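You operate a simulated robot arm through the tools that you are given. There is no shell and no other tool.

Carry out the task below with a simulated two-armed robot. There is one attempt and no reset: what you move stays moved.

TASK
Plate panel 5 in the test tank at the current on the card.
Fine: clip it on before the run, unclip it with the mains off, then stand it back in its gap.

Only the result counts: the job must be done as asked and must still hold three seconds after the hand-in. Knocking over, shifting, dropping, spilling or breaking anything else fails it.

THE ROBOT
Two 7-joint arms with fingered hands on one trunk that stands fixed in place. Base frame: the origin is at the foot of the trunk, x ahead of it, y to its left, z up; the work surface is at about z = 880. Lengths are in mm, angles in degrees, forces in N, time in s.
The left shoulder is at [200, 135, 970], the right one opposite. Payload 4 kg a hand.
Tool frame (each hand has its own): the origin (TCP) lies between the finger pads and is the grasp point; the fingertips stand 25 mm ahead of it; z points along the fingers, y is the line along which they close. Largest opening 88 mm; the body of the gripper starts 29 mm behind the TCP. The gripper is a hand of 4 fingers: y runs from the thumb to the fingers, the wrist lies at [-13, -106, -174] in the tool frame, and closing takes about 1.5 s.
Orientation is that of the tool frame in the base frame, as a unit quaternion [w, x, y, z]. With the fingers straight down and the wrist toward the robot, the tool's x, y and z point along [0, 1, 0], [1, 0, 0] and [0, 0, -1] of the base frame.

THE INTERFACE
- The arms move only by the tool play_rows. It takes "left_deltas", "right_deltas" or both (then of equal length, played together; a hand with none holds still); each is a list of rows, each a list of 7 numbers: the shift along the tool's x, y, z in units of 400 mm (1.0 is 400 mm), then the turn, a rotation vector about the tool's x, y, z in units of 120 degrees (1.0 is 120 degrees), then the opening, from 0 (shut) to 1 (fully open). In form: [[tx, ty, tz, wx, wy, wz, grip], ...]. A call has 1 to 20 rows; each row is the pose to reach, as a shift and turn from the pose commanded when the call began, along the tool's axes at that moment. A call with a number of a shift or a turn outside -1 to 1 is refused whole. Rows are played at 5 a second. More than 50 mm and 8.6 degrees between two rows, or a gripper value outside its range, and nothing of the call is played. A pose out of reach is approached as far as the arm can. The call stops where the force on the tool passes 90 N (or 10 N more than at its start, if that is more) or the arm is blocked; 0.2 s more then pass. The fingers move at their own pace (about 153 mm/s each) and stop on an object; they squeeze with about 26 N. The grip force told is the motor's: it shows also when the fingers shut on nothing. Time passes only in rows, and 0.2 s behind the last, so rows that repeat a pose let the fingers close. It gives the time, the measured TCP pose, the force on the tool (base axes), the opening and the grip force at its end, in the units of the frame above (readings bear some noise), with the torque about the TCP (base axes, N m) and any sound that the robot's microphone picked up, and new pictures: "show" is both (left out), scene, wrist or none (wrist: the cameras of the hands that moved).
- Cameras (640 x 400 px; columns grow to the right, rows downward): "scene" is now at [126.7, -42.5, 1570]; the picture's right is [-0.55, -0.83, 0.00], its down [-0.62, 0.41, -0.67] and it looks along [0.55, -0.37, -0.75] (base axes); focal length 345 px, centre (320, 200). "left" rides on the left gripper at [-64, -83, -98] in its tool frame; the picture's right is [-0.62, -0.37, 0.69], its down [0.71, -0.63, 0.30] and it looks along [0.32, 0.68, 0.65] (tool axes); focal length 265 px, centre (320, 200). "right" rides on the right gripper at [64, -83, -98] in its tool frame; the picture's right is [-0.62, 0.37, -0.69], its down [-0.71, -0.63, 0.30] and it looks along [-0.32, 0.68, 0.65] (tool axes); focal length 265 px, centre (320, 200). There is no depth. A picture from a camera that has moved, and an enlarged one, comes with that camera's place and axes in the base frame and with its lens.
- lift_body(by): slides the trunk up (or, below 0, down) by that many mm; the arms and the scene camera ride with it, the base frame stays. It gives what a move gives, with no picture.
- hand_shape(shape, hand): the hand has 4 fingers and takes this shape, open, in about a second: jaw (thumb against the fingers, like two jaws); tri (thumb and two fingers); tip (a fingertip pinch); poke (one finger out to press); point (the index stretched); flat (the hand flat); cup (the hand cupped); fist (a fist). The gripper value then closes the fingers along that shape, each until it touches; the sizes above hold for jaw. It gives what a move gives, with no picture.
- head_to(pan, tilt): turns the head with the scene camera to pan (to the left, within 97 degrees either way) and tilt (down, from -29 to 69), counted from straight ahead of the robot. It gives what a move gives, and a new picture of the scene camera.
- zoom(camera, box): a new picture of the part [left, top, right, bottom] of that camera's present view, enlarged. The clock stands still meanwhile.
- finish_job(): hands the job in; it is judged then, once.

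Nothing tells you positions but the pictures and the camera data. Unless the task says otherwise, let go and move clear before handing in.

The tools are called as name(argument=value, ...) on one line, values as JSON. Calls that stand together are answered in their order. play_rows: Moves the arms, as the interface text tells. Its arguments: {"type":"object","properties":{"left_deltas":{"type":"array"},"right_deltas":{"type":"array"},"show":{"type":"string","enum":["both","scene","wrist","none"]}},"required":[]} The other tools are called the same way: lift_body (by) slides the trunk up or down; hand_shape (shape, hand) gives the hand a shape; head_to (pan, tilt) turns the head that bears the scene camera; zoom (camera, box) takes an enlarged picture of a part of a camera's view; finish_job () hands the job in.

At the start:

```text
time_s: 0.0
left_eef_pos: [642.4, -57.2, 1219.1]
left_orientation: [0.001, 0.707, 0.708, 0.0]
left_force: [-0.8, 0.5, -0.6]
left_ft_torque: [0.0, -0.03, -0.01]
left_finger_gap: 87.7
left_finger_force: 0.2
left_shape: jaw
right_eef_pos: [339.8, -364.5, 1239.3]
right_orientation: [0.0, 0.707, 0.707, 0.0]
right_force: [0.7, -0.1, 0.6]
right_ft_torque: [0.02, 0.0, 0.0]
right_finger_gap: 87.8
right_finger_force: 0.0
right_shape: jaw
trunk travel left (down, up): [-575.0, 195.0]
head pan, tilt: [-33.6, 48.3]
```

scene: 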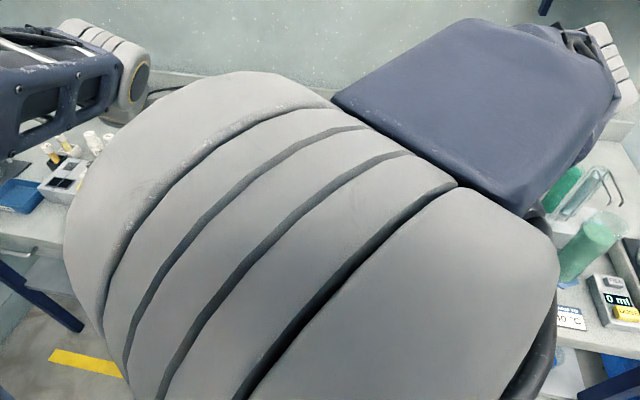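
right: 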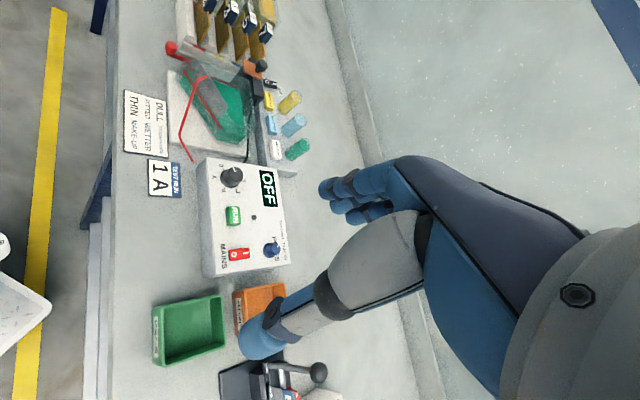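
left: 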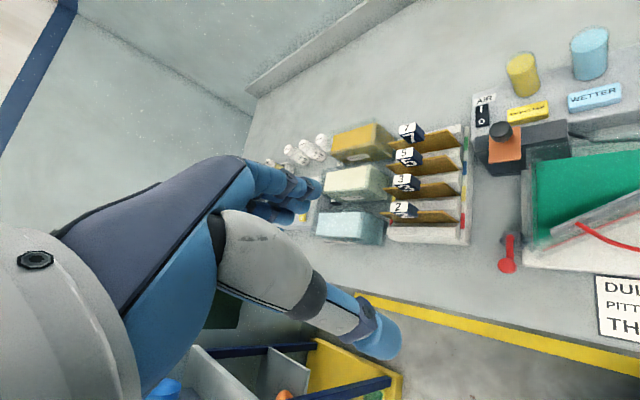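

The arms block the head camera, but the wrist cameras show a power supply ("OFF", MAINS, knob), a test tank (green, with red lead), a rack of numbered panels, and a card "1 A". I'll enlarge these views before moving anything.

zoom(camera="right", box=[110, 0, 330, 280])

zoom(camera="left", box=[300, 60, 640, 340])

zoom(camera="right", box=[110, 140, 330, 290])

zoom(camera="right", box=[110, 0, 330, 170])

```text
1.43 times, centred on (220, 140) of right
camera zoom: at [256.2, -300.3, 1337.0], right [0.37, -0.62, 0.69], down [-0.63, -0.71, -0.3], along [0.68, -0.32, -0.65], focal length 379 px, centre (463, 286)
```

zoom: 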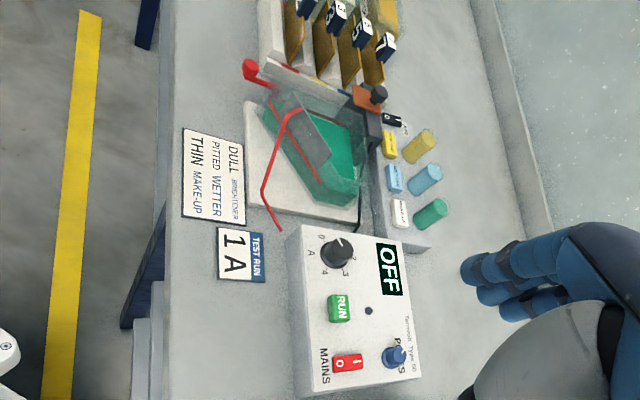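

```text
1.43 times, centred on (470, 200) of left
camera zoom: at [558.7, -122.3, 1316.7], right [-0.37, -0.62, -0.69], down [-0.63, 0.71, -0.3], along [0.68, 0.32, -0.65], focal length 379 px, centre (106, 200)
```

zoom: 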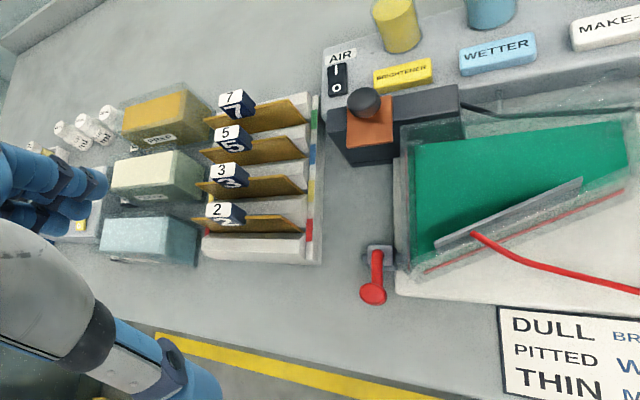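

```text
2.67 times, centred on (220, 215) of right
camera zoom: at [256.2, -300.3, 1337.0], right [0.37, -0.62, 0.69], down [-0.63, -0.71, -0.3], along [0.68, -0.32, -0.65], focal length 708 px, centre (587, 160)
```

zoom: 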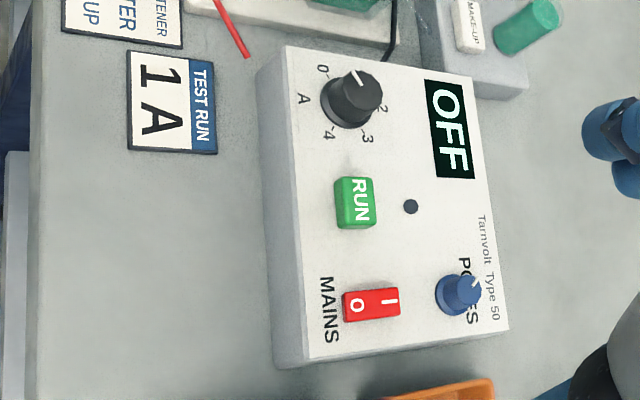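

```text
2.35 times, centred on (220, 85) of right
camera zoom: at [256.2, -300.3, 1337.0], right [0.37, -0.62, 0.69], down [-0.63, -0.71, -0.3], along [0.68, -0.32, -0.65], focal length 624 px, centre (555, 471)
```

zoom: 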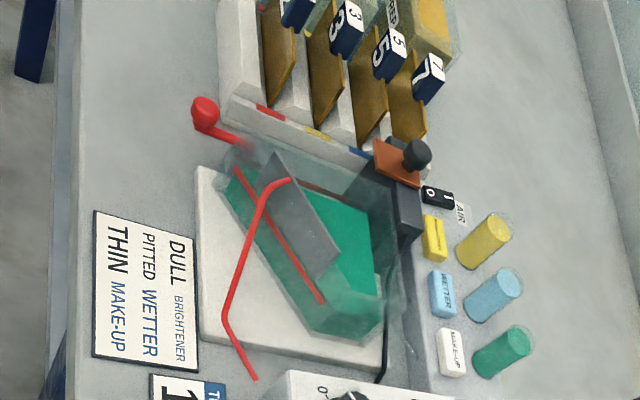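

The bench runs diagonally to the robot's front-right. I'll move the left arm out to the left to clear the head camera's view.

play_rows(left_deltas=[[0.1, 0, 0, 0, 0, 0, 1], [0.2, 0, 0, 0, 0, 0, 1], [0.3, 0, 0, 0, 0, 0, 1], [0.4, 0, 0, 0, 0, 0, 1], [0.5, 0, 0, 0, 0, 0, 1], [0.6, 0, 0, 0, 0, 0, 1], [0.7, 0, 0, 0, 0, 0, 1], [0.8, 0, 0, 0, 0, 0, 1], [0.9, 0, 0, 0, 0, 0, 1]], show="both")

```text
time_s: 2.0
left_eef_pos: [642.7, 302.9, 1219.9]
left_orientation: [0.0, 0.708, 0.706, 0.0]
left_force: [-0.9, -0.2, 0.7]
left_ft_torque: [0.04, -0.01, -0.03]
left_finger_gap: 87.8
left_finger_force: 0.0
left_shape: jaw
right_eef_pos: [338.7, -364.3, 1238.9]
right_orientation: [0.001, 0.708, 0.707, 0.0]
right_force: [0.2, -0.3, 0.5]
right_ft_torque: [0.04, 0.0, 0.0]
right_finger_gap: 87.7
right_finger_force: 0.1
right_shape: jaw
trunk travel left (down, up): [-575.0, 195.0]
head pan, tilt: [-33.6, 48.3]
camera scene: at [126.6, -42.8, 1570.0], right [-0.55, -0.83, 0.0], down [-0.62, 0.41, -0.67], along [0.55, -0.37, -0.75], focal length 345 px, centre (320, 200)
camera left: at [559.3, 237.3, 1317.6], right [-0.37, -0.62, -0.69], down [-0.63, 0.71, -0.3], along [0.68, 0.32, -0.65], focal length 265 px, centre (320, 200)
```

scene: 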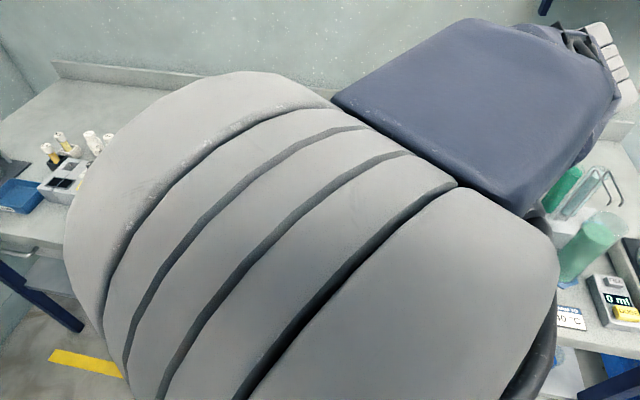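
left: 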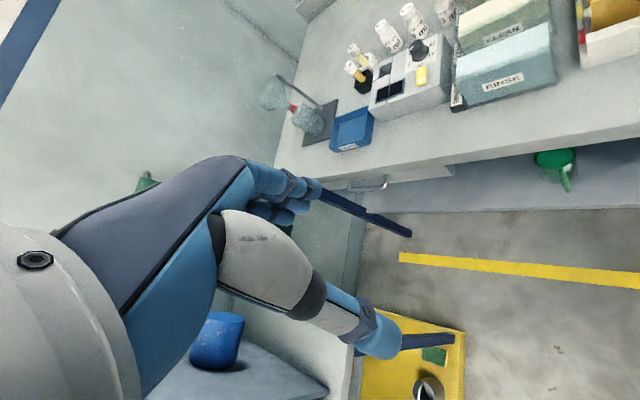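

The right arm is what blocks the head camera. I'll swing it outward to the right at its current height.

play_rows(right_deltas=[[-0.0875, 0.05, 0, 0, 0, 0, 1], [-0.175, 0.1, 0, 0, 0, 0, 1], [-0.2625, 0.15, 0, 0, 0, 0, 1], [-0.35, 0.2, 0, 0, 0, 0, 1], [-0.4375, 0.25, 0, 0, 0, 0, 1], [-0.525, 0.3, 0, 0, 0, 0, 1], [-0.6125, 0.35, 0, 0, 0, 0, 1], [-0.7, 0.4, 0, 0, 0, 0, 1]], show="both")

```text
time_s: 3.8
left_eef_pos: [642.5, 303.1, 1220.5]
left_orientation: [0.0, 0.707, 0.707, 0.0]
left_force: [-0.5, 0.1, 0.9]
left_ft_torque: [-0.02, 0.01, -0.01]
left_finger_gap: 87.5
left_finger_force: 0.0
left_shape: jaw
right_eef_pos: [502.7, -644.1, 1240.0]
right_orientation: [0.0, 0.708, 0.707, 0.001]
right_force: [1.2, 0.0, 0.6]
right_ft_torque: [-0.07, -0.03, 0.01]
right_finger_gap: 87.4
right_finger_force: 0.1
right_shape: jaw
trunk travel left (down, up): [-575.0, 195.0]
head pan, tilt: [-33.6, 48.3]
camera scene: at [126.6, -42.0, 1570.0], right [-0.55, -0.83, 0.0], down [-0.62, 0.41, -0.67], along [0.55, -0.37, -0.75], focal length 345 px, centre (320, 200)
camera right: at [419.1, -580.0, 1337.8], right [0.37, -0.62, 0.69], down [-0.63, -0.71, -0.3], along [0.68, -0.32, -0.65], focal length 265 px, centre (320, 200)
```

scene: 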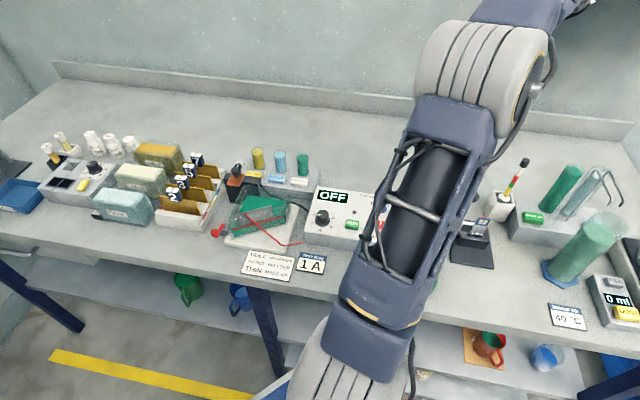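
right: 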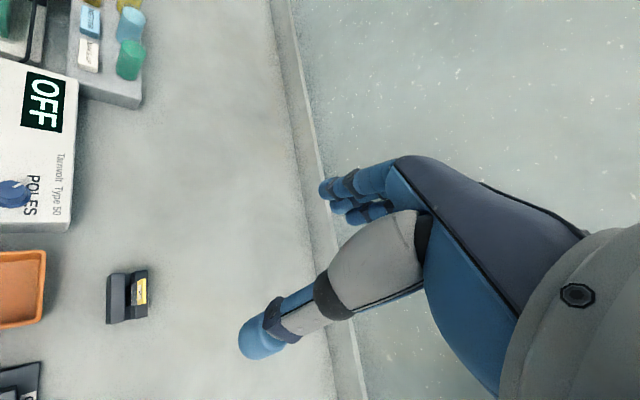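

Now I have a clear overview: left to right there are rinse/clean/spec tanks, the panel rack, the test tank, the supply, and other stations. I'll enlarge the key areas.

zoom(camera="scene", box=[150, 130, 330, 290])

zoom(camera="scene", box=[0, 100, 240, 250])

zoom(camera="scene", box=[280, 160, 400, 280])

zoom(camera="scene", box=[430, 140, 640, 380])

zoom(camera="scene", box=[210, 170, 330, 280])

```text
2.50 times, centred on (240, 210) of scene
camera zoom: at [126.6, -42.0, 1570.0], right [-0.55, -0.83, 0.0], down [-0.62, 0.41, -0.67], along [0.55, -0.37, -0.75], focal length 862 px, centre (520, 175)
```

zoom: 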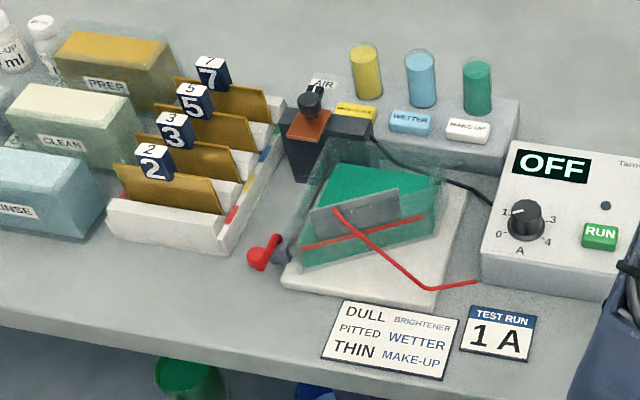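

```text
2.67 times, centred on (120, 175) of scene
camera zoom: at [126.6, -42.0, 1570.0], right [-0.55, -0.83, 0.0], down [-0.62, 0.41, -0.67], along [0.55, -0.37, -0.75], focal length 920 px, centre (853, 267)
```

zoom: 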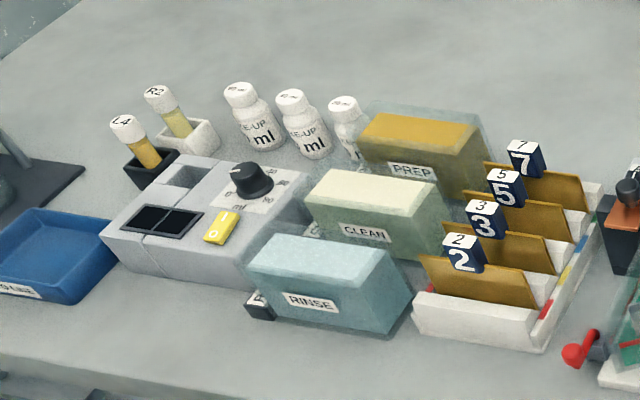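

```text
3.33 times, centred on (340, 220) of scene
camera zoom: at [126.6, -42.0, 1570.0], right [-0.55, -0.83, 0.0], down [-0.62, 0.41, -0.67], along [0.55, -0.37, -0.75], focal length 1150 px, centre (253, 133)
```

zoom: 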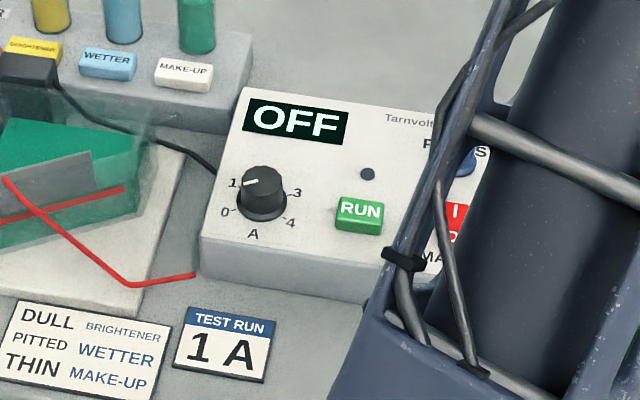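

```text
1.67 times, centred on (535, 260) of scene
camera zoom: at [126.6, -42.0, 1570.0], right [-0.55, -0.83, 0.0], down [-0.62, 0.41, -0.67], along [0.55, -0.37, -0.75], focal length 575 px, centre (-38, 100)
```

zoom: 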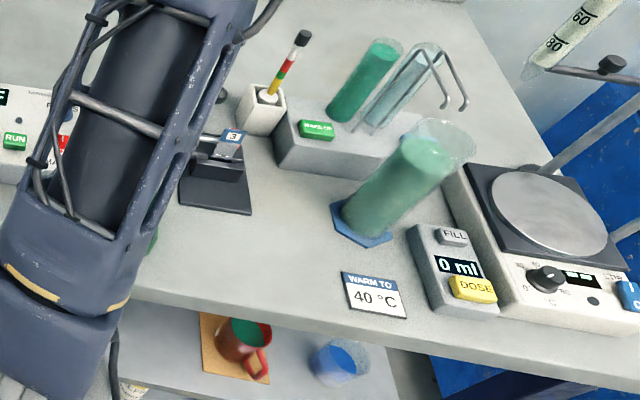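

```text
3.64 times, centred on (270, 225) of scene
camera zoom: at [126.6, -42.0, 1570.0], right [-0.55, -0.83, 0.0], down [-0.62, 0.41, -0.67], along [0.55, -0.37, -0.75], focal length 1254 px, centre (502, 109)
```

zoom: 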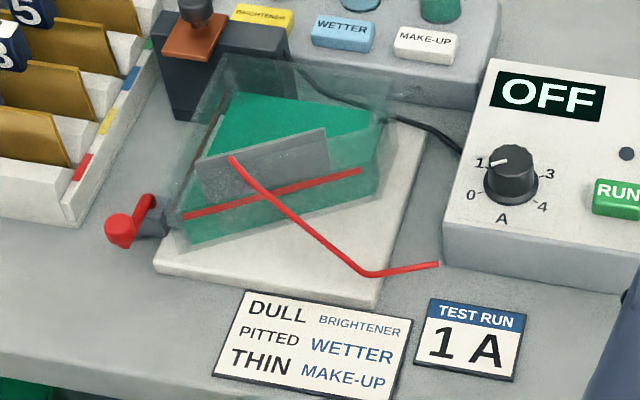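

The rack holds panels 7, 5, 3, 2 (back to front); the tank has a red anode lead and a black-lead block with a copper plate and black knob, which is probably the cathode clip. I'll zoom in closely on the clip, tank, panel 5 and the knob.

zoom(camera="scene", box=[215, 155, 265, 205])

zoom(camera="scene", box=[150, 145, 230, 220])

zoom(camera="scene", box=[205, 185, 305, 255])

zoom(camera="scene", box=[300, 195, 350, 235])

```text
8.00 times, centred on (240, 180) of scene
camera zoom: at [126.6, -42.0, 1570.0], right [-0.55, -0.83, 0.0], down [-0.62, 0.41, -0.67], along [0.55, -0.37, -0.75], focal length 2759 px, centre (960, 360)
```

zoom: 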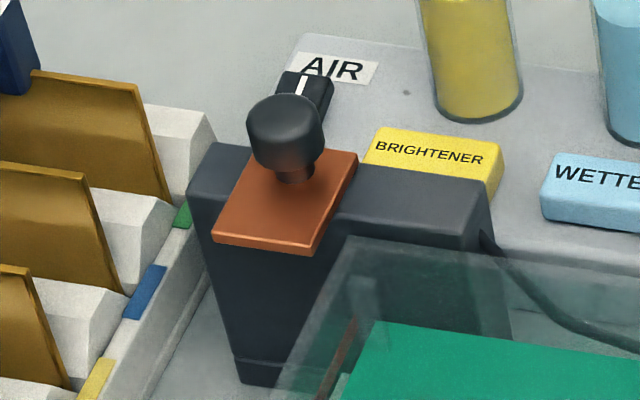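

```text
5.33 times, centred on (190, 182) of scene
camera zoom: at [126.6, -42.0, 1570.0], right [-0.55, -0.83, 0.0], down [-0.62, 0.41, -0.67], along [0.55, -0.37, -0.75], focal length 1839 px, centre (1013, 293)
```

zoom: 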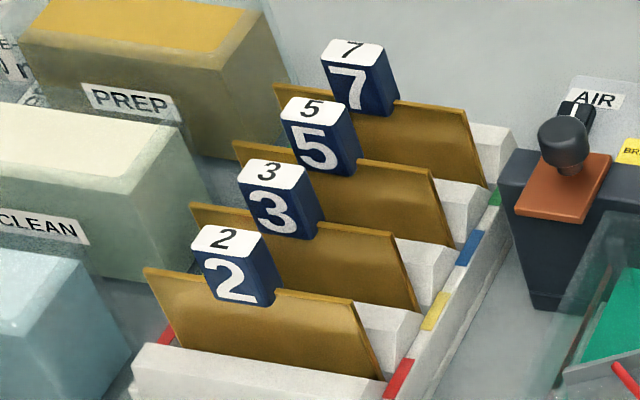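

```text
5.71 times, centred on (255, 220) of scene
camera zoom: at [126.6, -42.0, 1570.0], right [-0.55, -0.83, 0.0], down [-0.62, 0.41, -0.67], along [0.55, -0.37, -0.75], focal length 1971 px, centre (691, 86)
```

zoom: 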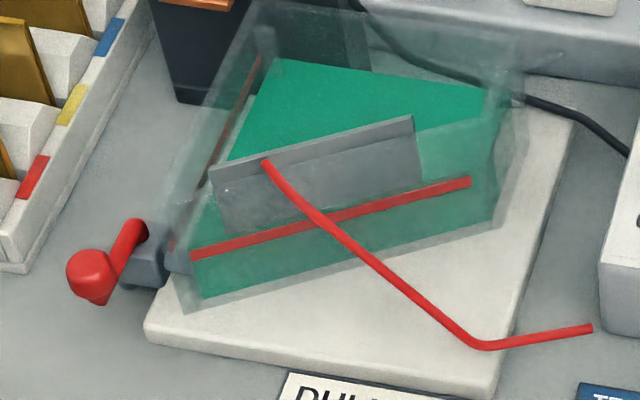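

```text
10.00 times, centred on (325, 215) of scene
camera zoom: at [126.6, -42.0, 1570.0], right [-0.55, -0.83, 0.0], down [-0.62, 0.41, -0.67], along [0.55, -0.37, -0.75], focal length 3449 px, centre (270, 50)
```

zoom: 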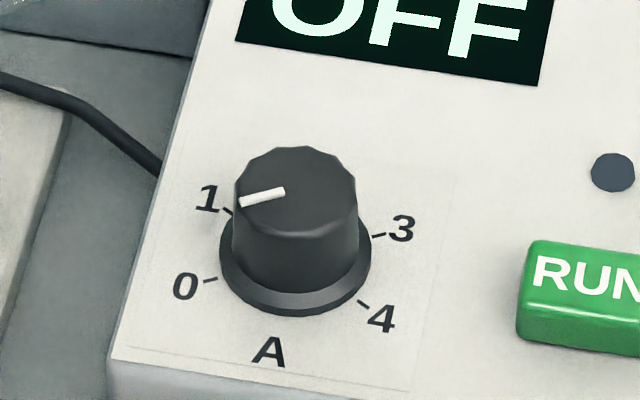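

The bench is turned 45° to the robot (its long axis runs along (-0.71,-0.71)). I'll turn the left hand to face the bench squarely and bring its camera in front of the rack for a close look.

play_rows(left_deltas=[[-0.0888, 0.0225, 0.045, 0, 0, 0.0375, 1], [-0.1775, 0.045, 0.09, 0, 0, 0.075, 1], [-0.2663, 0.0675, 0.135, 0, 0, 0.1125, 1], [-0.355, 0.09, 0.18, 0, 0, 0.15, 1], [-0.4438, 0.1125, 0.225, 0, 0, 0.1875, 1], [-0.5325, 0.135, 0.27, 0, 0, 0.225, 1], [-0.6213, 0.1575, 0.315, 0, 0, 0.2625, 1], [-0.71, 0.18, 0.36, 0, 0, 0.3, 1], [-0.7988, 0.2025, 0.405, 0, 0, 0.3375, 1], [-0.8875, 0.225, 0.45, 0, 0, 0.375, 1]], show="both")

```text
time_s: 6.0
left_eef_pos: [730.2, -53.5, 1037.0]
left_orientation: [-0.001, 0.924, 0.383, 0.0]
left_force: [-1.0, -1.0, 0.5]
left_ft_torque: [-0.01, -0.02, 0.01]
left_finger_gap: 87.6
left_finger_force: 0.1
left_shape: jaw
right_eef_pos: [502.8, -643.5, 1239.3]
right_orientation: [0.0, 0.707, 0.708, 0.0]
right_force: [1.2, 0.3, 0.0]
right_ft_torque: [0.01, -0.04, 0.0]
right_finger_gap: 87.5
right_finger_force: 0.0
right_shape: jaw
trunk travel left (down, up): [-575.0, 195.0]
head pan, tilt: [-33.6, 48.3]
camera scene: at [126.5, -42.3, 1570.0], right [-0.55, -0.83, 0.0], down [-0.62, 0.41, -0.67], along [0.55, -0.37, -0.75], focal length 345 px, centre (320, 200)
camera left: at [625.9, -40.9, 1135.5], right [-0.7, -0.18, -0.69], down [0.06, 0.95, -0.3], along [0.71, -0.25, -0.65], focal length 265 px, centre (320, 200)
```

scene: 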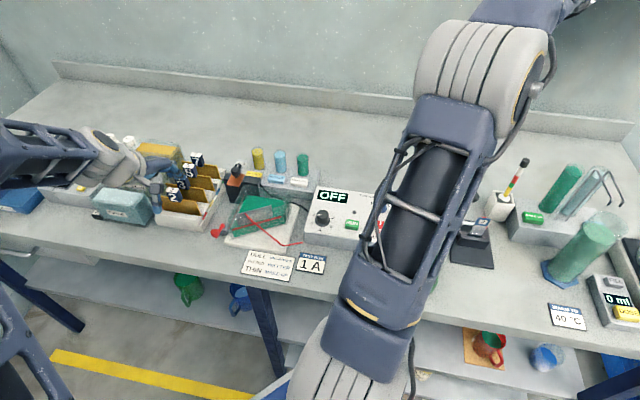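
left: 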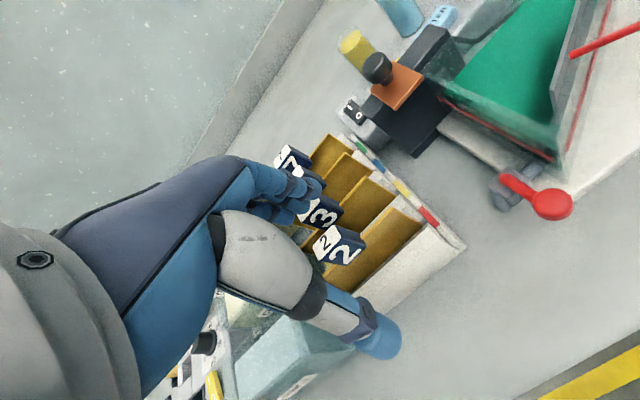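

zoom(camera="left", box=[340, 0, 640, 220])

zoom(camera="left", box=[270, 100, 470, 300])

zoom(camera="left", box=[340, 10, 470, 110])

```text
1.82 times, centred on (490, 110) of left
camera zoom: at [625.9, -40.9, 1135.5], right [-0.7, -0.18, -0.69], down [0.06, 0.95, -0.3], along [0.71, -0.25, -0.65], focal length 483 px, centre (11, 364)
```

zoom: 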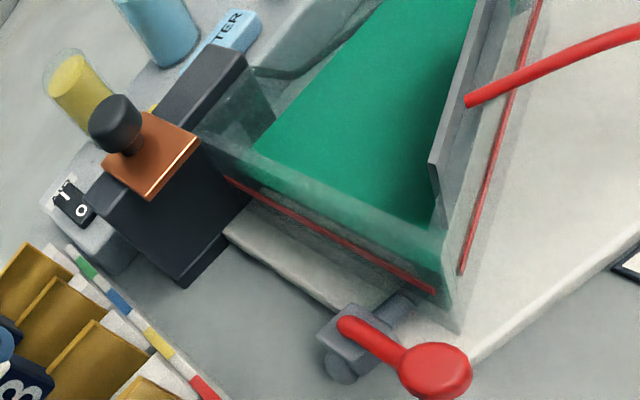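

```text
2.00 times, centred on (370, 200) of left
camera zoom: at [625.9, -40.9, 1135.5], right [-0.7, -0.18, -0.69], down [0.06, 0.95, -0.3], along [0.71, -0.25, -0.65], focal length 531 px, centre (220, 200)
```

zoom: 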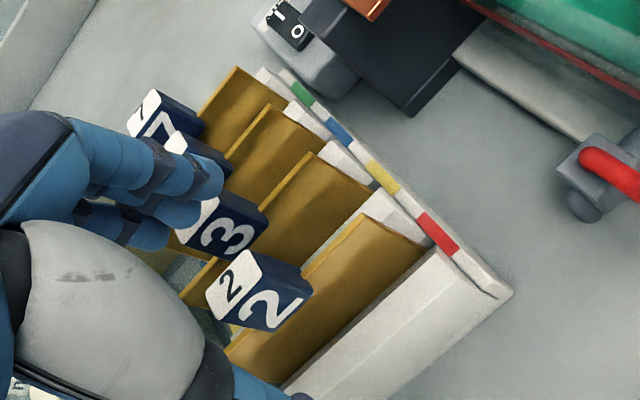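

```text
4.00 times, centred on (405, 60) of left
camera zoom: at [625.9, -40.9, 1135.5], right [-0.7, -0.18, -0.69], down [0.06, 0.95, -0.3], along [0.71, -0.25, -0.65], focal length 1062 px, centre (-20, 760)
```

zoom: 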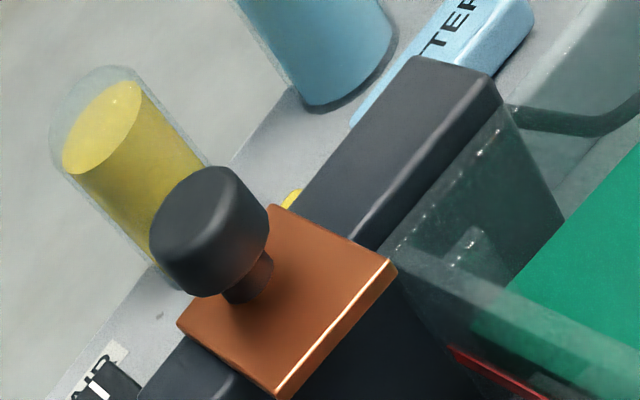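

The tank has a drain tap (red handle) at its front-left, the anode hangs at the slanted front, and a dark block behind the back wall carries a copper plate with a knob. I'll move the left camera across to look at the tank and block from the right front.

play_rows(left_deltas=[[-0.093, -0.022, -0.0115, 0, 0, 0, 1], [-0.186, -0.044, -0.023, 0, 0, 0, 1], [-0.279, -0.066, -0.0345, 0, 0, 0, 1], [-0.372, -0.088, -0.046, 0, 0, 0, 1], [-0.465, -0.11, -0.0575, 0, 0, 0, 1]], show="wrist")

zoom(camera="left", box=[320, 0, 560, 160])

zoom(camera="left", box=[240, 60, 560, 300])

```text
time_s: 7.2
left_eef_pos: [568.9, -153.7, 1061.6]
left_orientation: [0.001, 0.924, 0.383, 0.0]
left_force: [0.4, 0.4, -0.8]
left_ft_torque: [0.0, -0.02, -0.02]
left_finger_gap: 87.6
left_finger_force: 0.0
left_shape: jaw
right_eef_pos: [502.9, -643.8, 1239.9]
right_orientation: [0.001, 0.707, 0.707, 0.0]
right_force: [0.6, -0.3, 0.3]
right_ft_torque: [0.03, 0.03, -0.01]
right_finger_gap: 87.3
right_finger_force: 0.1
right_shape: jaw
trunk travel left (down, up): [-575.0, 195.0]
head pan, tilt: [-33.6, 48.3]
camera left: at [464.9, -141.2, 1159.4], right [-0.7, -0.18, -0.69], down [0.06, 0.95, -0.3], along [0.71, -0.25, -0.65], focal length 265 px, centre (320, 200)
```

left: 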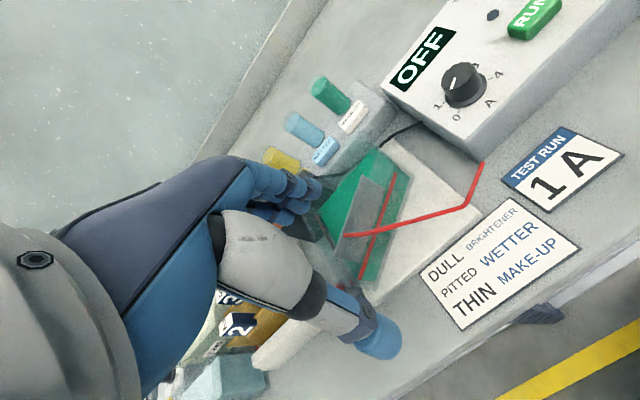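

```text
2.50 times, centred on (440, 80) of left
camera zoom: at [464.9, -141.2, 1159.4], right [-0.7, -0.18, -0.69], down [0.06, 0.95, -0.3], along [0.71, -0.25, -0.65], focal length 664 px, centre (20, 500)
```

zoom: 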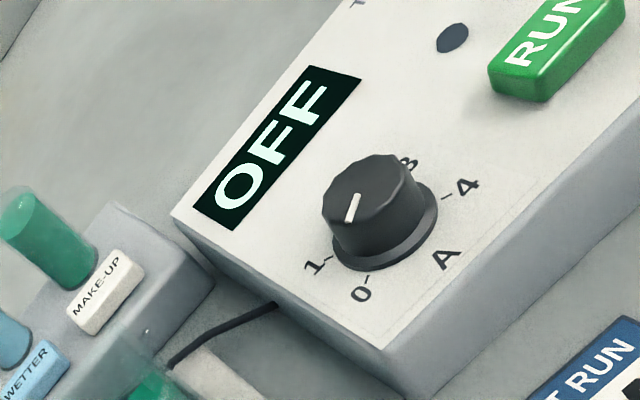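

```text
1.67 times, centred on (400, 180) of left
camera zoom: at [464.9, -141.2, 1159.4], right [-0.7, -0.18, -0.69], down [0.06, 0.95, -0.3], along [0.71, -0.25, -0.65], focal length 442 px, centre (187, 233)
```

zoom: 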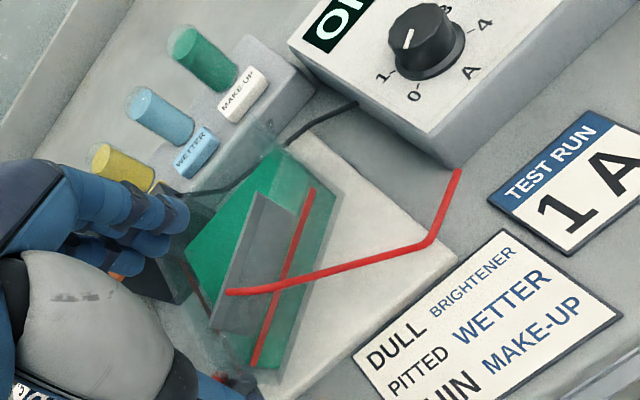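

The current knob sits near 0 A. I'll back the left hand up-left so that its own fingers no longer hide the block and tank.

play_rows(left_deltas=[[0.08, -0.01, -0.04, 0, 0, 0, 1], [0.16, -0.02, -0.08, 0, 0, 0, 1], [0.24, -0.03, -0.12, 0, 0, 0, 1], [0.32, -0.04, -0.16, 0, 0, 0, 1]], show="wrist")

zoom(camera="left", box=[300, 60, 500, 200])

zoom(camera="left", box=[310, 80, 400, 150])

```text
time_s: 8.2
left_eef_pos: [649.6, -49.9, 1125.9]
left_orientation: [0.0, 0.924, 0.382, 0.0]
left_force: [0.0, -0.2, -1.0]
left_ft_torque: [-0.01, -0.01, -0.04]
left_finger_gap: 87.6
left_finger_force: 0.2
left_shape: jaw
right_eef_pos: [503.6, -644.2, 1240.4]
right_orientation: [0.0, 0.707, 0.707, 0.0]
right_force: [-0.4, -0.2, -0.1]
right_ft_torque: [0.05, -0.01, 0.03]
right_finger_gap: 87.8
right_finger_force: 0.1
right_shape: jaw
trunk travel left (down, up): [-575.0, 195.0]
head pan, tilt: [-33.6, 48.3]
camera left: at [545.8, -36.5, 1224.5], right [-0.7, -0.18, -0.69], down [0.06, 0.95, -0.3], along [0.71, -0.25, -0.65], focal length 265 px, centre (320, 200)
```

left: 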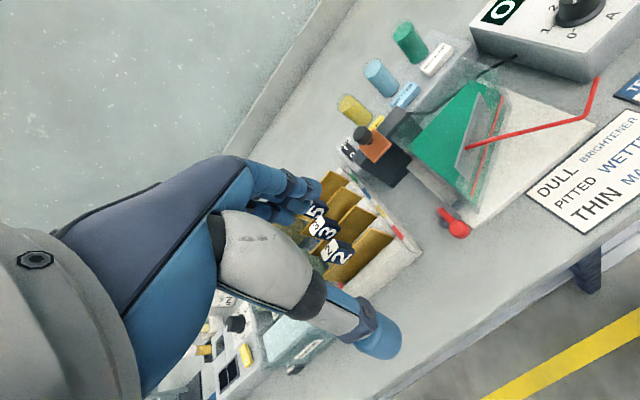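

```text
2.86 times, centred on (400, 130) of left
camera zoom: at [545.8, -36.5, 1224.5], right [-0.7, -0.18, -0.69], down [0.06, 0.95, -0.3], along [0.71, -0.25, -0.65], focal length 758 px, centre (91, 400)
```

zoom: 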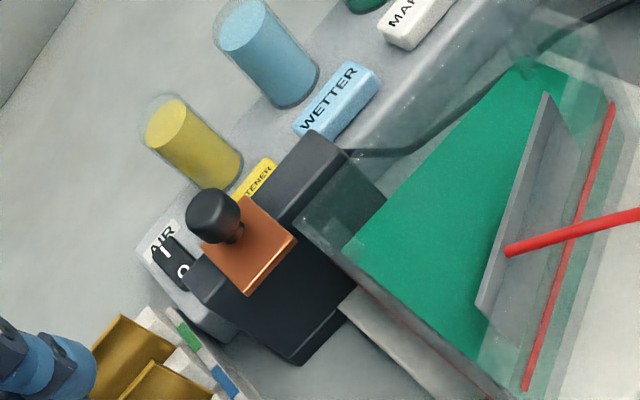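

```text
5.71 times, centred on (355, 115) of left
camera zoom: at [545.8, -36.5, 1224.5], right [-0.7, -0.18, -0.69], down [0.06, 0.95, -0.3], along [0.71, -0.25, -0.65], focal length 1517 px, centre (120, 686)
```

zoom: 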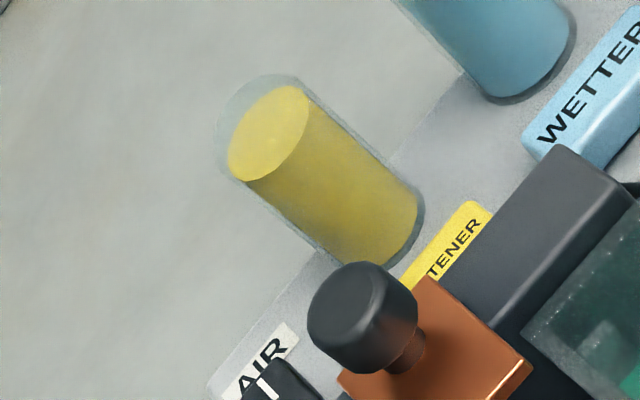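

I'll bring the right hand's camera over the supply to look at the tank from the right, and shift the left hand left out of the way.

play_rows(left_deltas=[[0.042, 0, 0, 0, 0, 0, 1], [0.084, 0, 0, 0, 0, 0, 1], [0.126, 0, 0, 0, 0, 0, 1], [0.168, 0, 0, 0, 0, 0, 1], [0.21, 0, 0, 0, 0, 0, 1], [0.252, 0, 0, 0, 0, 0, 1], [0.294, 0, 0, 0, 0, 0, 1], [0.336, 0, 0, 0, 0, 0, 1], [0.375, 0, 0, 0, 0, 0, 1], [0.375, 0, 0, 0, 0, 0, 1]], right_deltas=[[0.0795, 0.00775, 0.045, 0, 0, 0, 1], [0.159, 0.0155, 0.09, 0, 0, 0, 1], [0.2385, 0.02325, 0.135, 0, 0, 0, 1], [0.318, 0.031, 0.18, 0, 0, 0, 1], [0.3975, 0.03875, 0.225, 0, 0, 0, 1], [0.477, 0.0465, 0.27, 0, 0, 0, 1], [0.5565, 0.05425, 0.315, 0, 0, 0, 1], [0.636, 0.062, 0.36, 0, 0, 0, 1], [0.7155, 0.06975, 0.405, 0, 0, 0, 1], [0.795, 0.0775, 0.45, 0, 0, 0, 1]], show="both")

zoom(camera="right", box=[120, 20, 320, 180])

zoom(camera="right", box=[200, 20, 300, 100])

```text
time_s: 10.4
left_eef_pos: [753.2, 55.6, 1125.8]
left_orientation: [0.0, 0.924, 0.383, 0.0]
left_force: [0.9, 0.0, 0.2]
left_ft_torque: [0.02, 0.05, -0.02]
left_finger_gap: 87.7
left_finger_force: 0.1
left_shape: jaw
right_eef_pos: [531.7, -326.4, 1059.5]
right_orientation: [0.001, 0.707, 0.707, 0.001]
right_force: [-0.2, -0.7, 0.4]
right_ft_torque: [-0.02, -0.02, 0.01]
right_finger_gap: 87.9
right_finger_force: 0.0
right_shape: jaw
trunk travel left (down, up): [-575.0, 195.0]
head pan, tilt: [-33.6, 48.3]
camera scene: at [126.6, -42.7, 1570.0], right [-0.55, -0.83, 0.0], down [-0.62, 0.41, -0.67], along [0.55, -0.37, -0.75], focal length 345 px, centre (320, 200)
camera right: at [448.4, -262.5, 1158.8], right [0.37, -0.62, 0.69], down [-0.63, -0.71, -0.3], along [0.68, -0.33, -0.65], focal length 265 px, centre (320, 200)
camera left: at [649.0, 67.8, 1223.9], right [-0.7, -0.18, -0.69], down [0.06, 0.95, -0.3], along [0.71, -0.25, -0.65], focal length 265 px, centre (320, 200)
```

scene: 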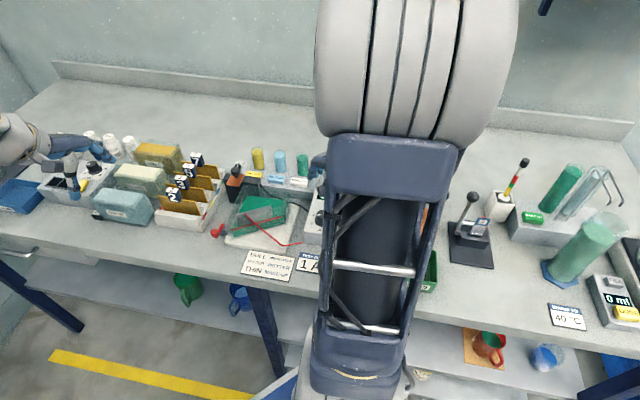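
right: 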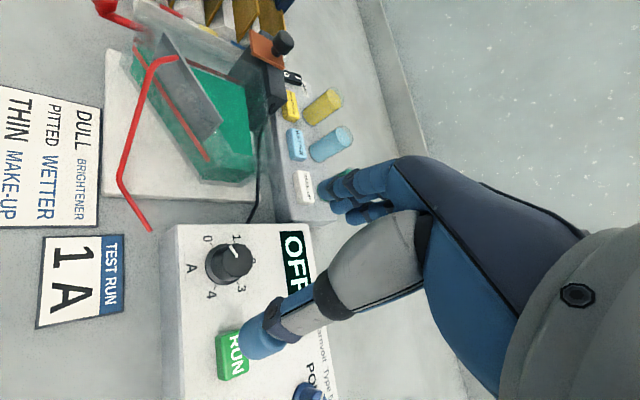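
left: 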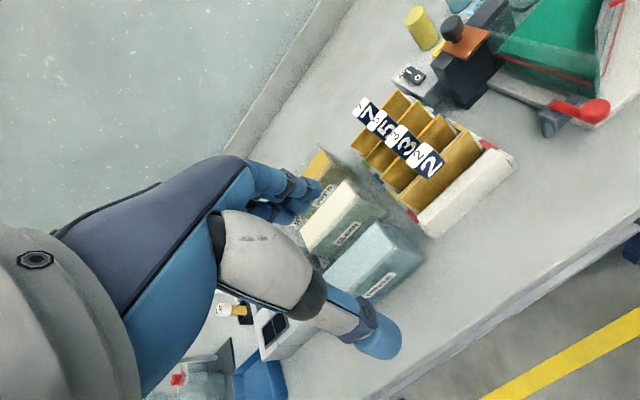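

```text
2.50 times, centred on (220, 100) of right
camera zoom: at [448.4, -262.5, 1158.8], right [0.37, -0.62, 0.69], down [-0.63, -0.71, -0.3], along [0.68, -0.33, -0.65], focal length 664 px, centre (570, 450)
```

zoom: 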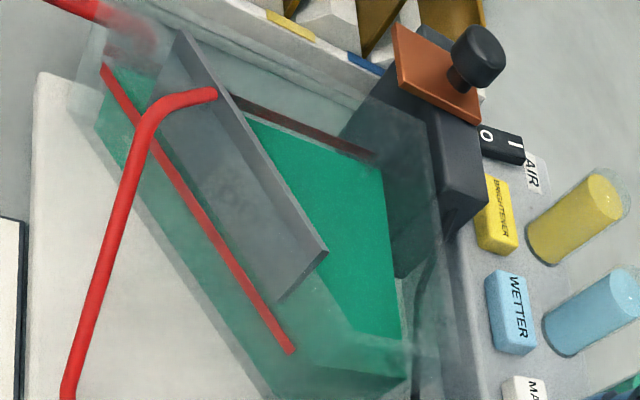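

```text
5.00 times, centred on (250, 60) of right
camera zoom: at [448.4, -262.5, 1158.8], right [0.37, -0.62, 0.69], down [-0.63, -0.71, -0.3], along [0.68, -0.33, -0.65], focal length 1327 px, centre (670, 900)
```

zoom: 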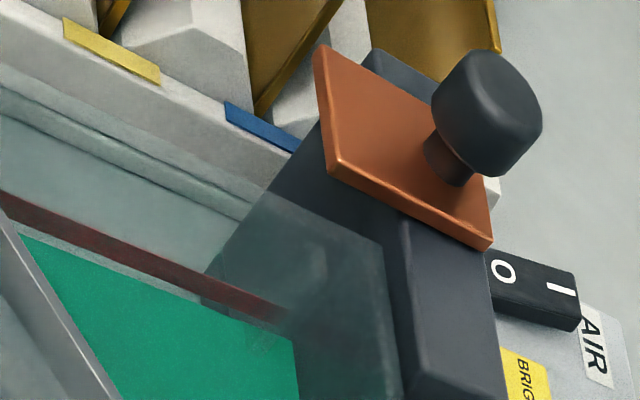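

Triangulating: the copper plate's top is at z≈975 and overhangs the tank's back wall (f≈662 in bench coordinates), so the panel likely hangs against the inside of the back wall and the copper slider moves right onto it. Now a close look at the rack and panel 5.

zoom(camera="left", box=[330, 70, 530, 250])

zoom(camera="scene", box=[150, 140, 230, 230])

zoom(camera="left", box=[340, 80, 440, 160])

```text
2.22 times, centred on (430, 160) of left
camera zoom: at [649.0, 67.8, 1223.9], right [-0.7, -0.18, -0.69], down [0.06, 0.95, -0.3], along [0.71, -0.25, -0.65], focal length 590 px, centre (76, 289)
```

zoom: 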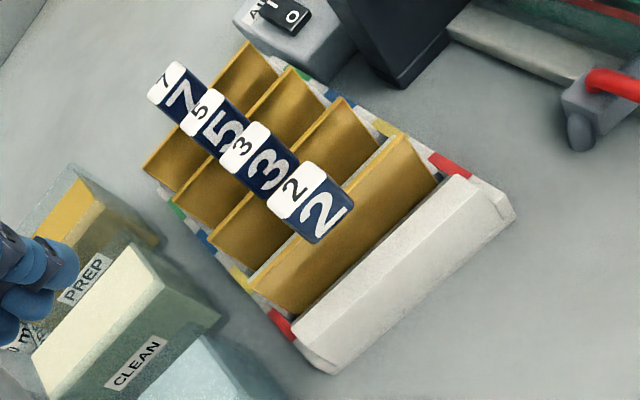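

```text
4.44 times, centred on (190, 185) of scene
camera zoom: at [126.6, -42.7, 1570.0], right [-0.55, -0.83, 0.0], down [-0.62, 0.41, -0.67], along [0.55, -0.37, -0.75], focal length 1533 px, centre (898, 267)
```

zoom: 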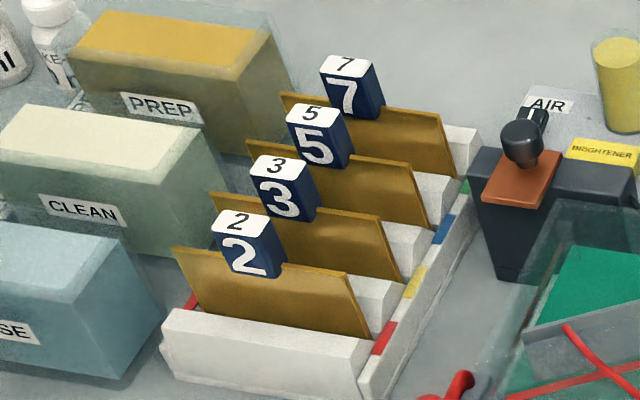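

```text
5.00 times, centred on (390, 120) of left
camera zoom: at [649.0, 67.8, 1223.9], right [-0.7, -0.18, -0.69], down [0.06, 0.95, -0.3], along [0.71, -0.25, -0.65], focal length 1327 px, centre (-30, 600)
```

zoom: 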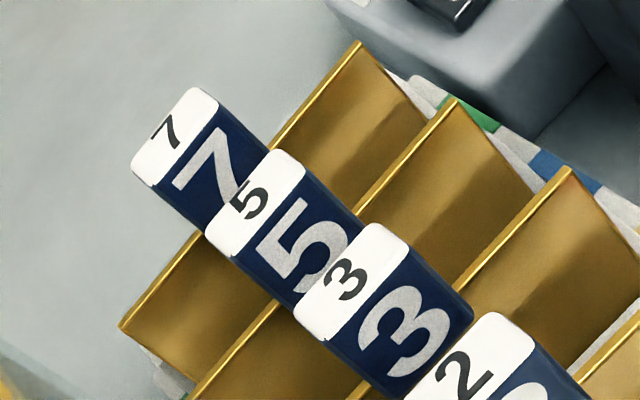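

Panel 5 is measured: 100 mm wide, top edge z≈963, tag ~28×17 mm with top z≈995 at about (824, -120). Now I'll look for guides inside the tank's back wall.

zoom(camera="scene", box=[225, 175, 305, 225])

zoom(camera="right", box=[190, 50, 280, 120])

zoom(camera="right", box=[200, 100, 290, 200])

zoom(camera="left", box=[430, 0, 560, 120])

```text
8.00 times, centred on (265, 200) of scene
camera zoom: at [126.6, -42.7, 1570.0], right [-0.55, -0.83, 0.0], down [-0.62, 0.41, -0.67], along [0.55, -0.37, -0.75], focal length 2759 px, centre (760, 200)
```

zoom: 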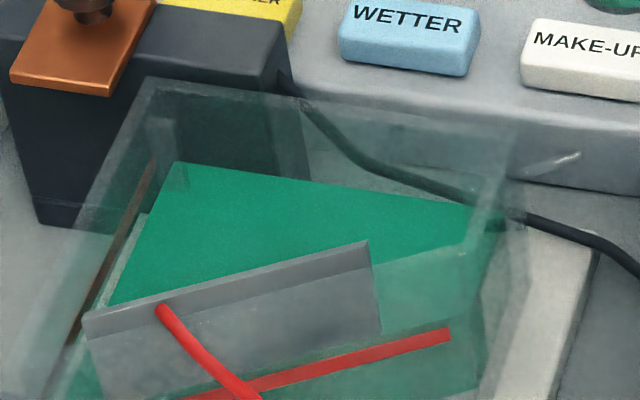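

```text
5.71 times, centred on (235, 85) of right
camera zoom: at [448.4, -262.5, 1158.8], right [0.37, -0.62, 0.69], down [-0.63, -0.71, -0.3], along [0.68, -0.33, -0.65], focal length 1517 px, centre (806, 857)
```

zoom: 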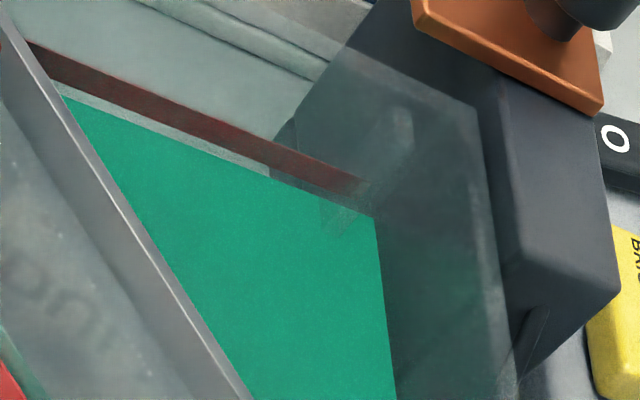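

```text
4.00 times, centred on (245, 150) of right
camera zoom: at [448.4, -262.5, 1158.8], right [0.37, -0.62, 0.69], down [-0.63, -0.71, -0.3], along [0.68, -0.33, -0.65], focal length 1062 px, centre (620, 400)
```

zoom: 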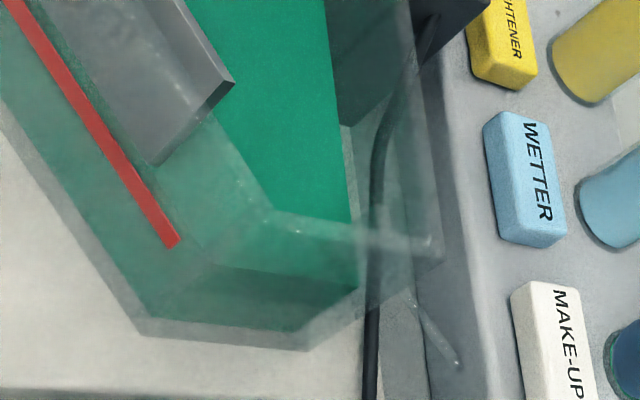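

```text
3.33 times, centred on (495, 60) of left
camera zoom: at [649.0, 67.8, 1223.9], right [-0.7, -0.18, -0.69], down [0.06, 0.95, -0.3], along [0.71, -0.25, -0.65], focal length 885 px, centre (-263, 667)
```

zoom: 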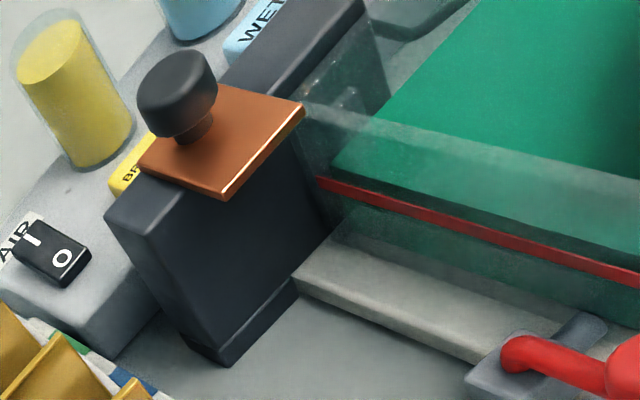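

The inside width at the back wall is about 104 mm against a 100 mm panel, so this is a snug slot. I'll zoom in on the corner guides.

zoom(camera="right", box=[235, 60, 275, 95])

zoom(camera="right", box=[240, 140, 290, 180])

zoom(camera="scene", box=[238, 182, 268, 206])

zoom(camera="scene", box=[265, 185, 305, 225])

```text
11.43 times, centred on (255, 78) of right
camera zoom: at [448.4, -262.5, 1158.8], right [0.37, -0.62, 0.69], down [-0.63, -0.71, -0.3], along [0.68, -0.33, -0.65], focal length 3033 px, centre (1063, 1600)
```

zoom: 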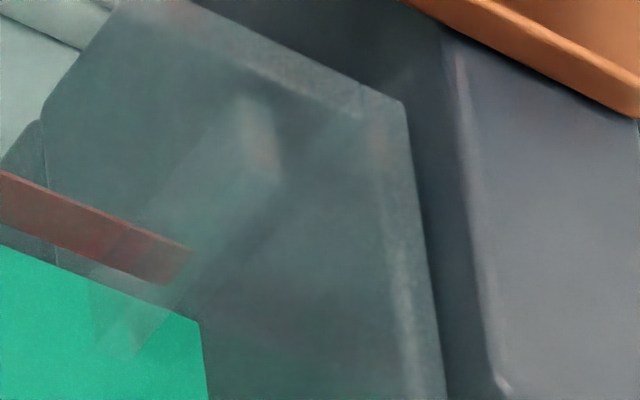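

```text
10.00 times, centred on (265, 160) of right
camera zoom: at [448.4, -262.5, 1158.8], right [0.37, -0.62, 0.69], down [-0.63, -0.71, -0.3], along [0.68, -0.33, -0.65], focal length 2654 px, centre (870, 600)
```

zoom: 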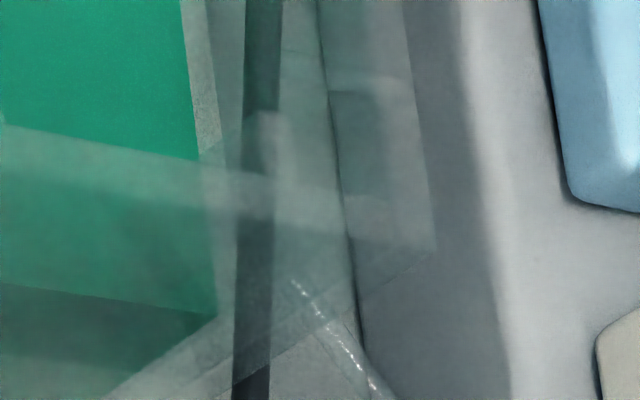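

```text
16.00 times, centred on (253, 194) of scene
camera zoom: at [126.6, -42.7, 1570.0], right [-0.55, -0.83, 0.0], down [-0.62, 0.41, -0.67], along [0.55, -0.37, -0.75], focal length 5518 px, centre (1392, 296)
```

zoom: 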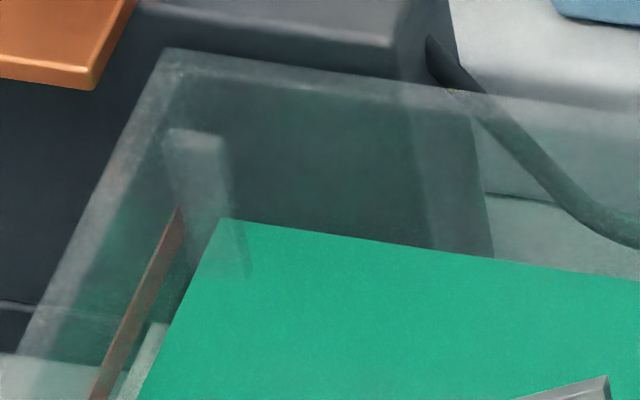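

```text
10.00 times, centred on (285, 205) of scene
camera zoom: at [126.6, -42.7, 1570.0], right [-0.55, -0.83, 0.0], down [-0.62, 0.41, -0.67], along [0.55, -0.37, -0.75], focal length 3449 px, centre (670, 150)
```

zoom: 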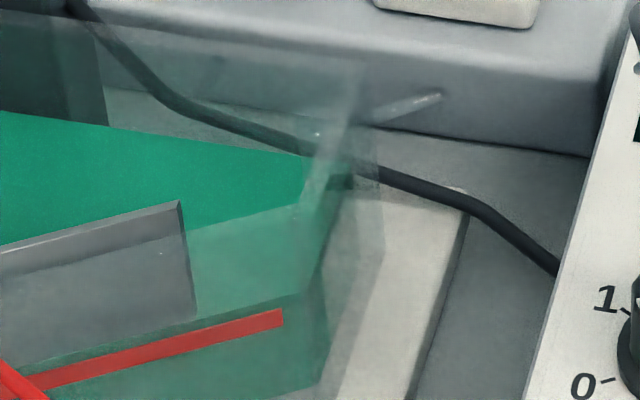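

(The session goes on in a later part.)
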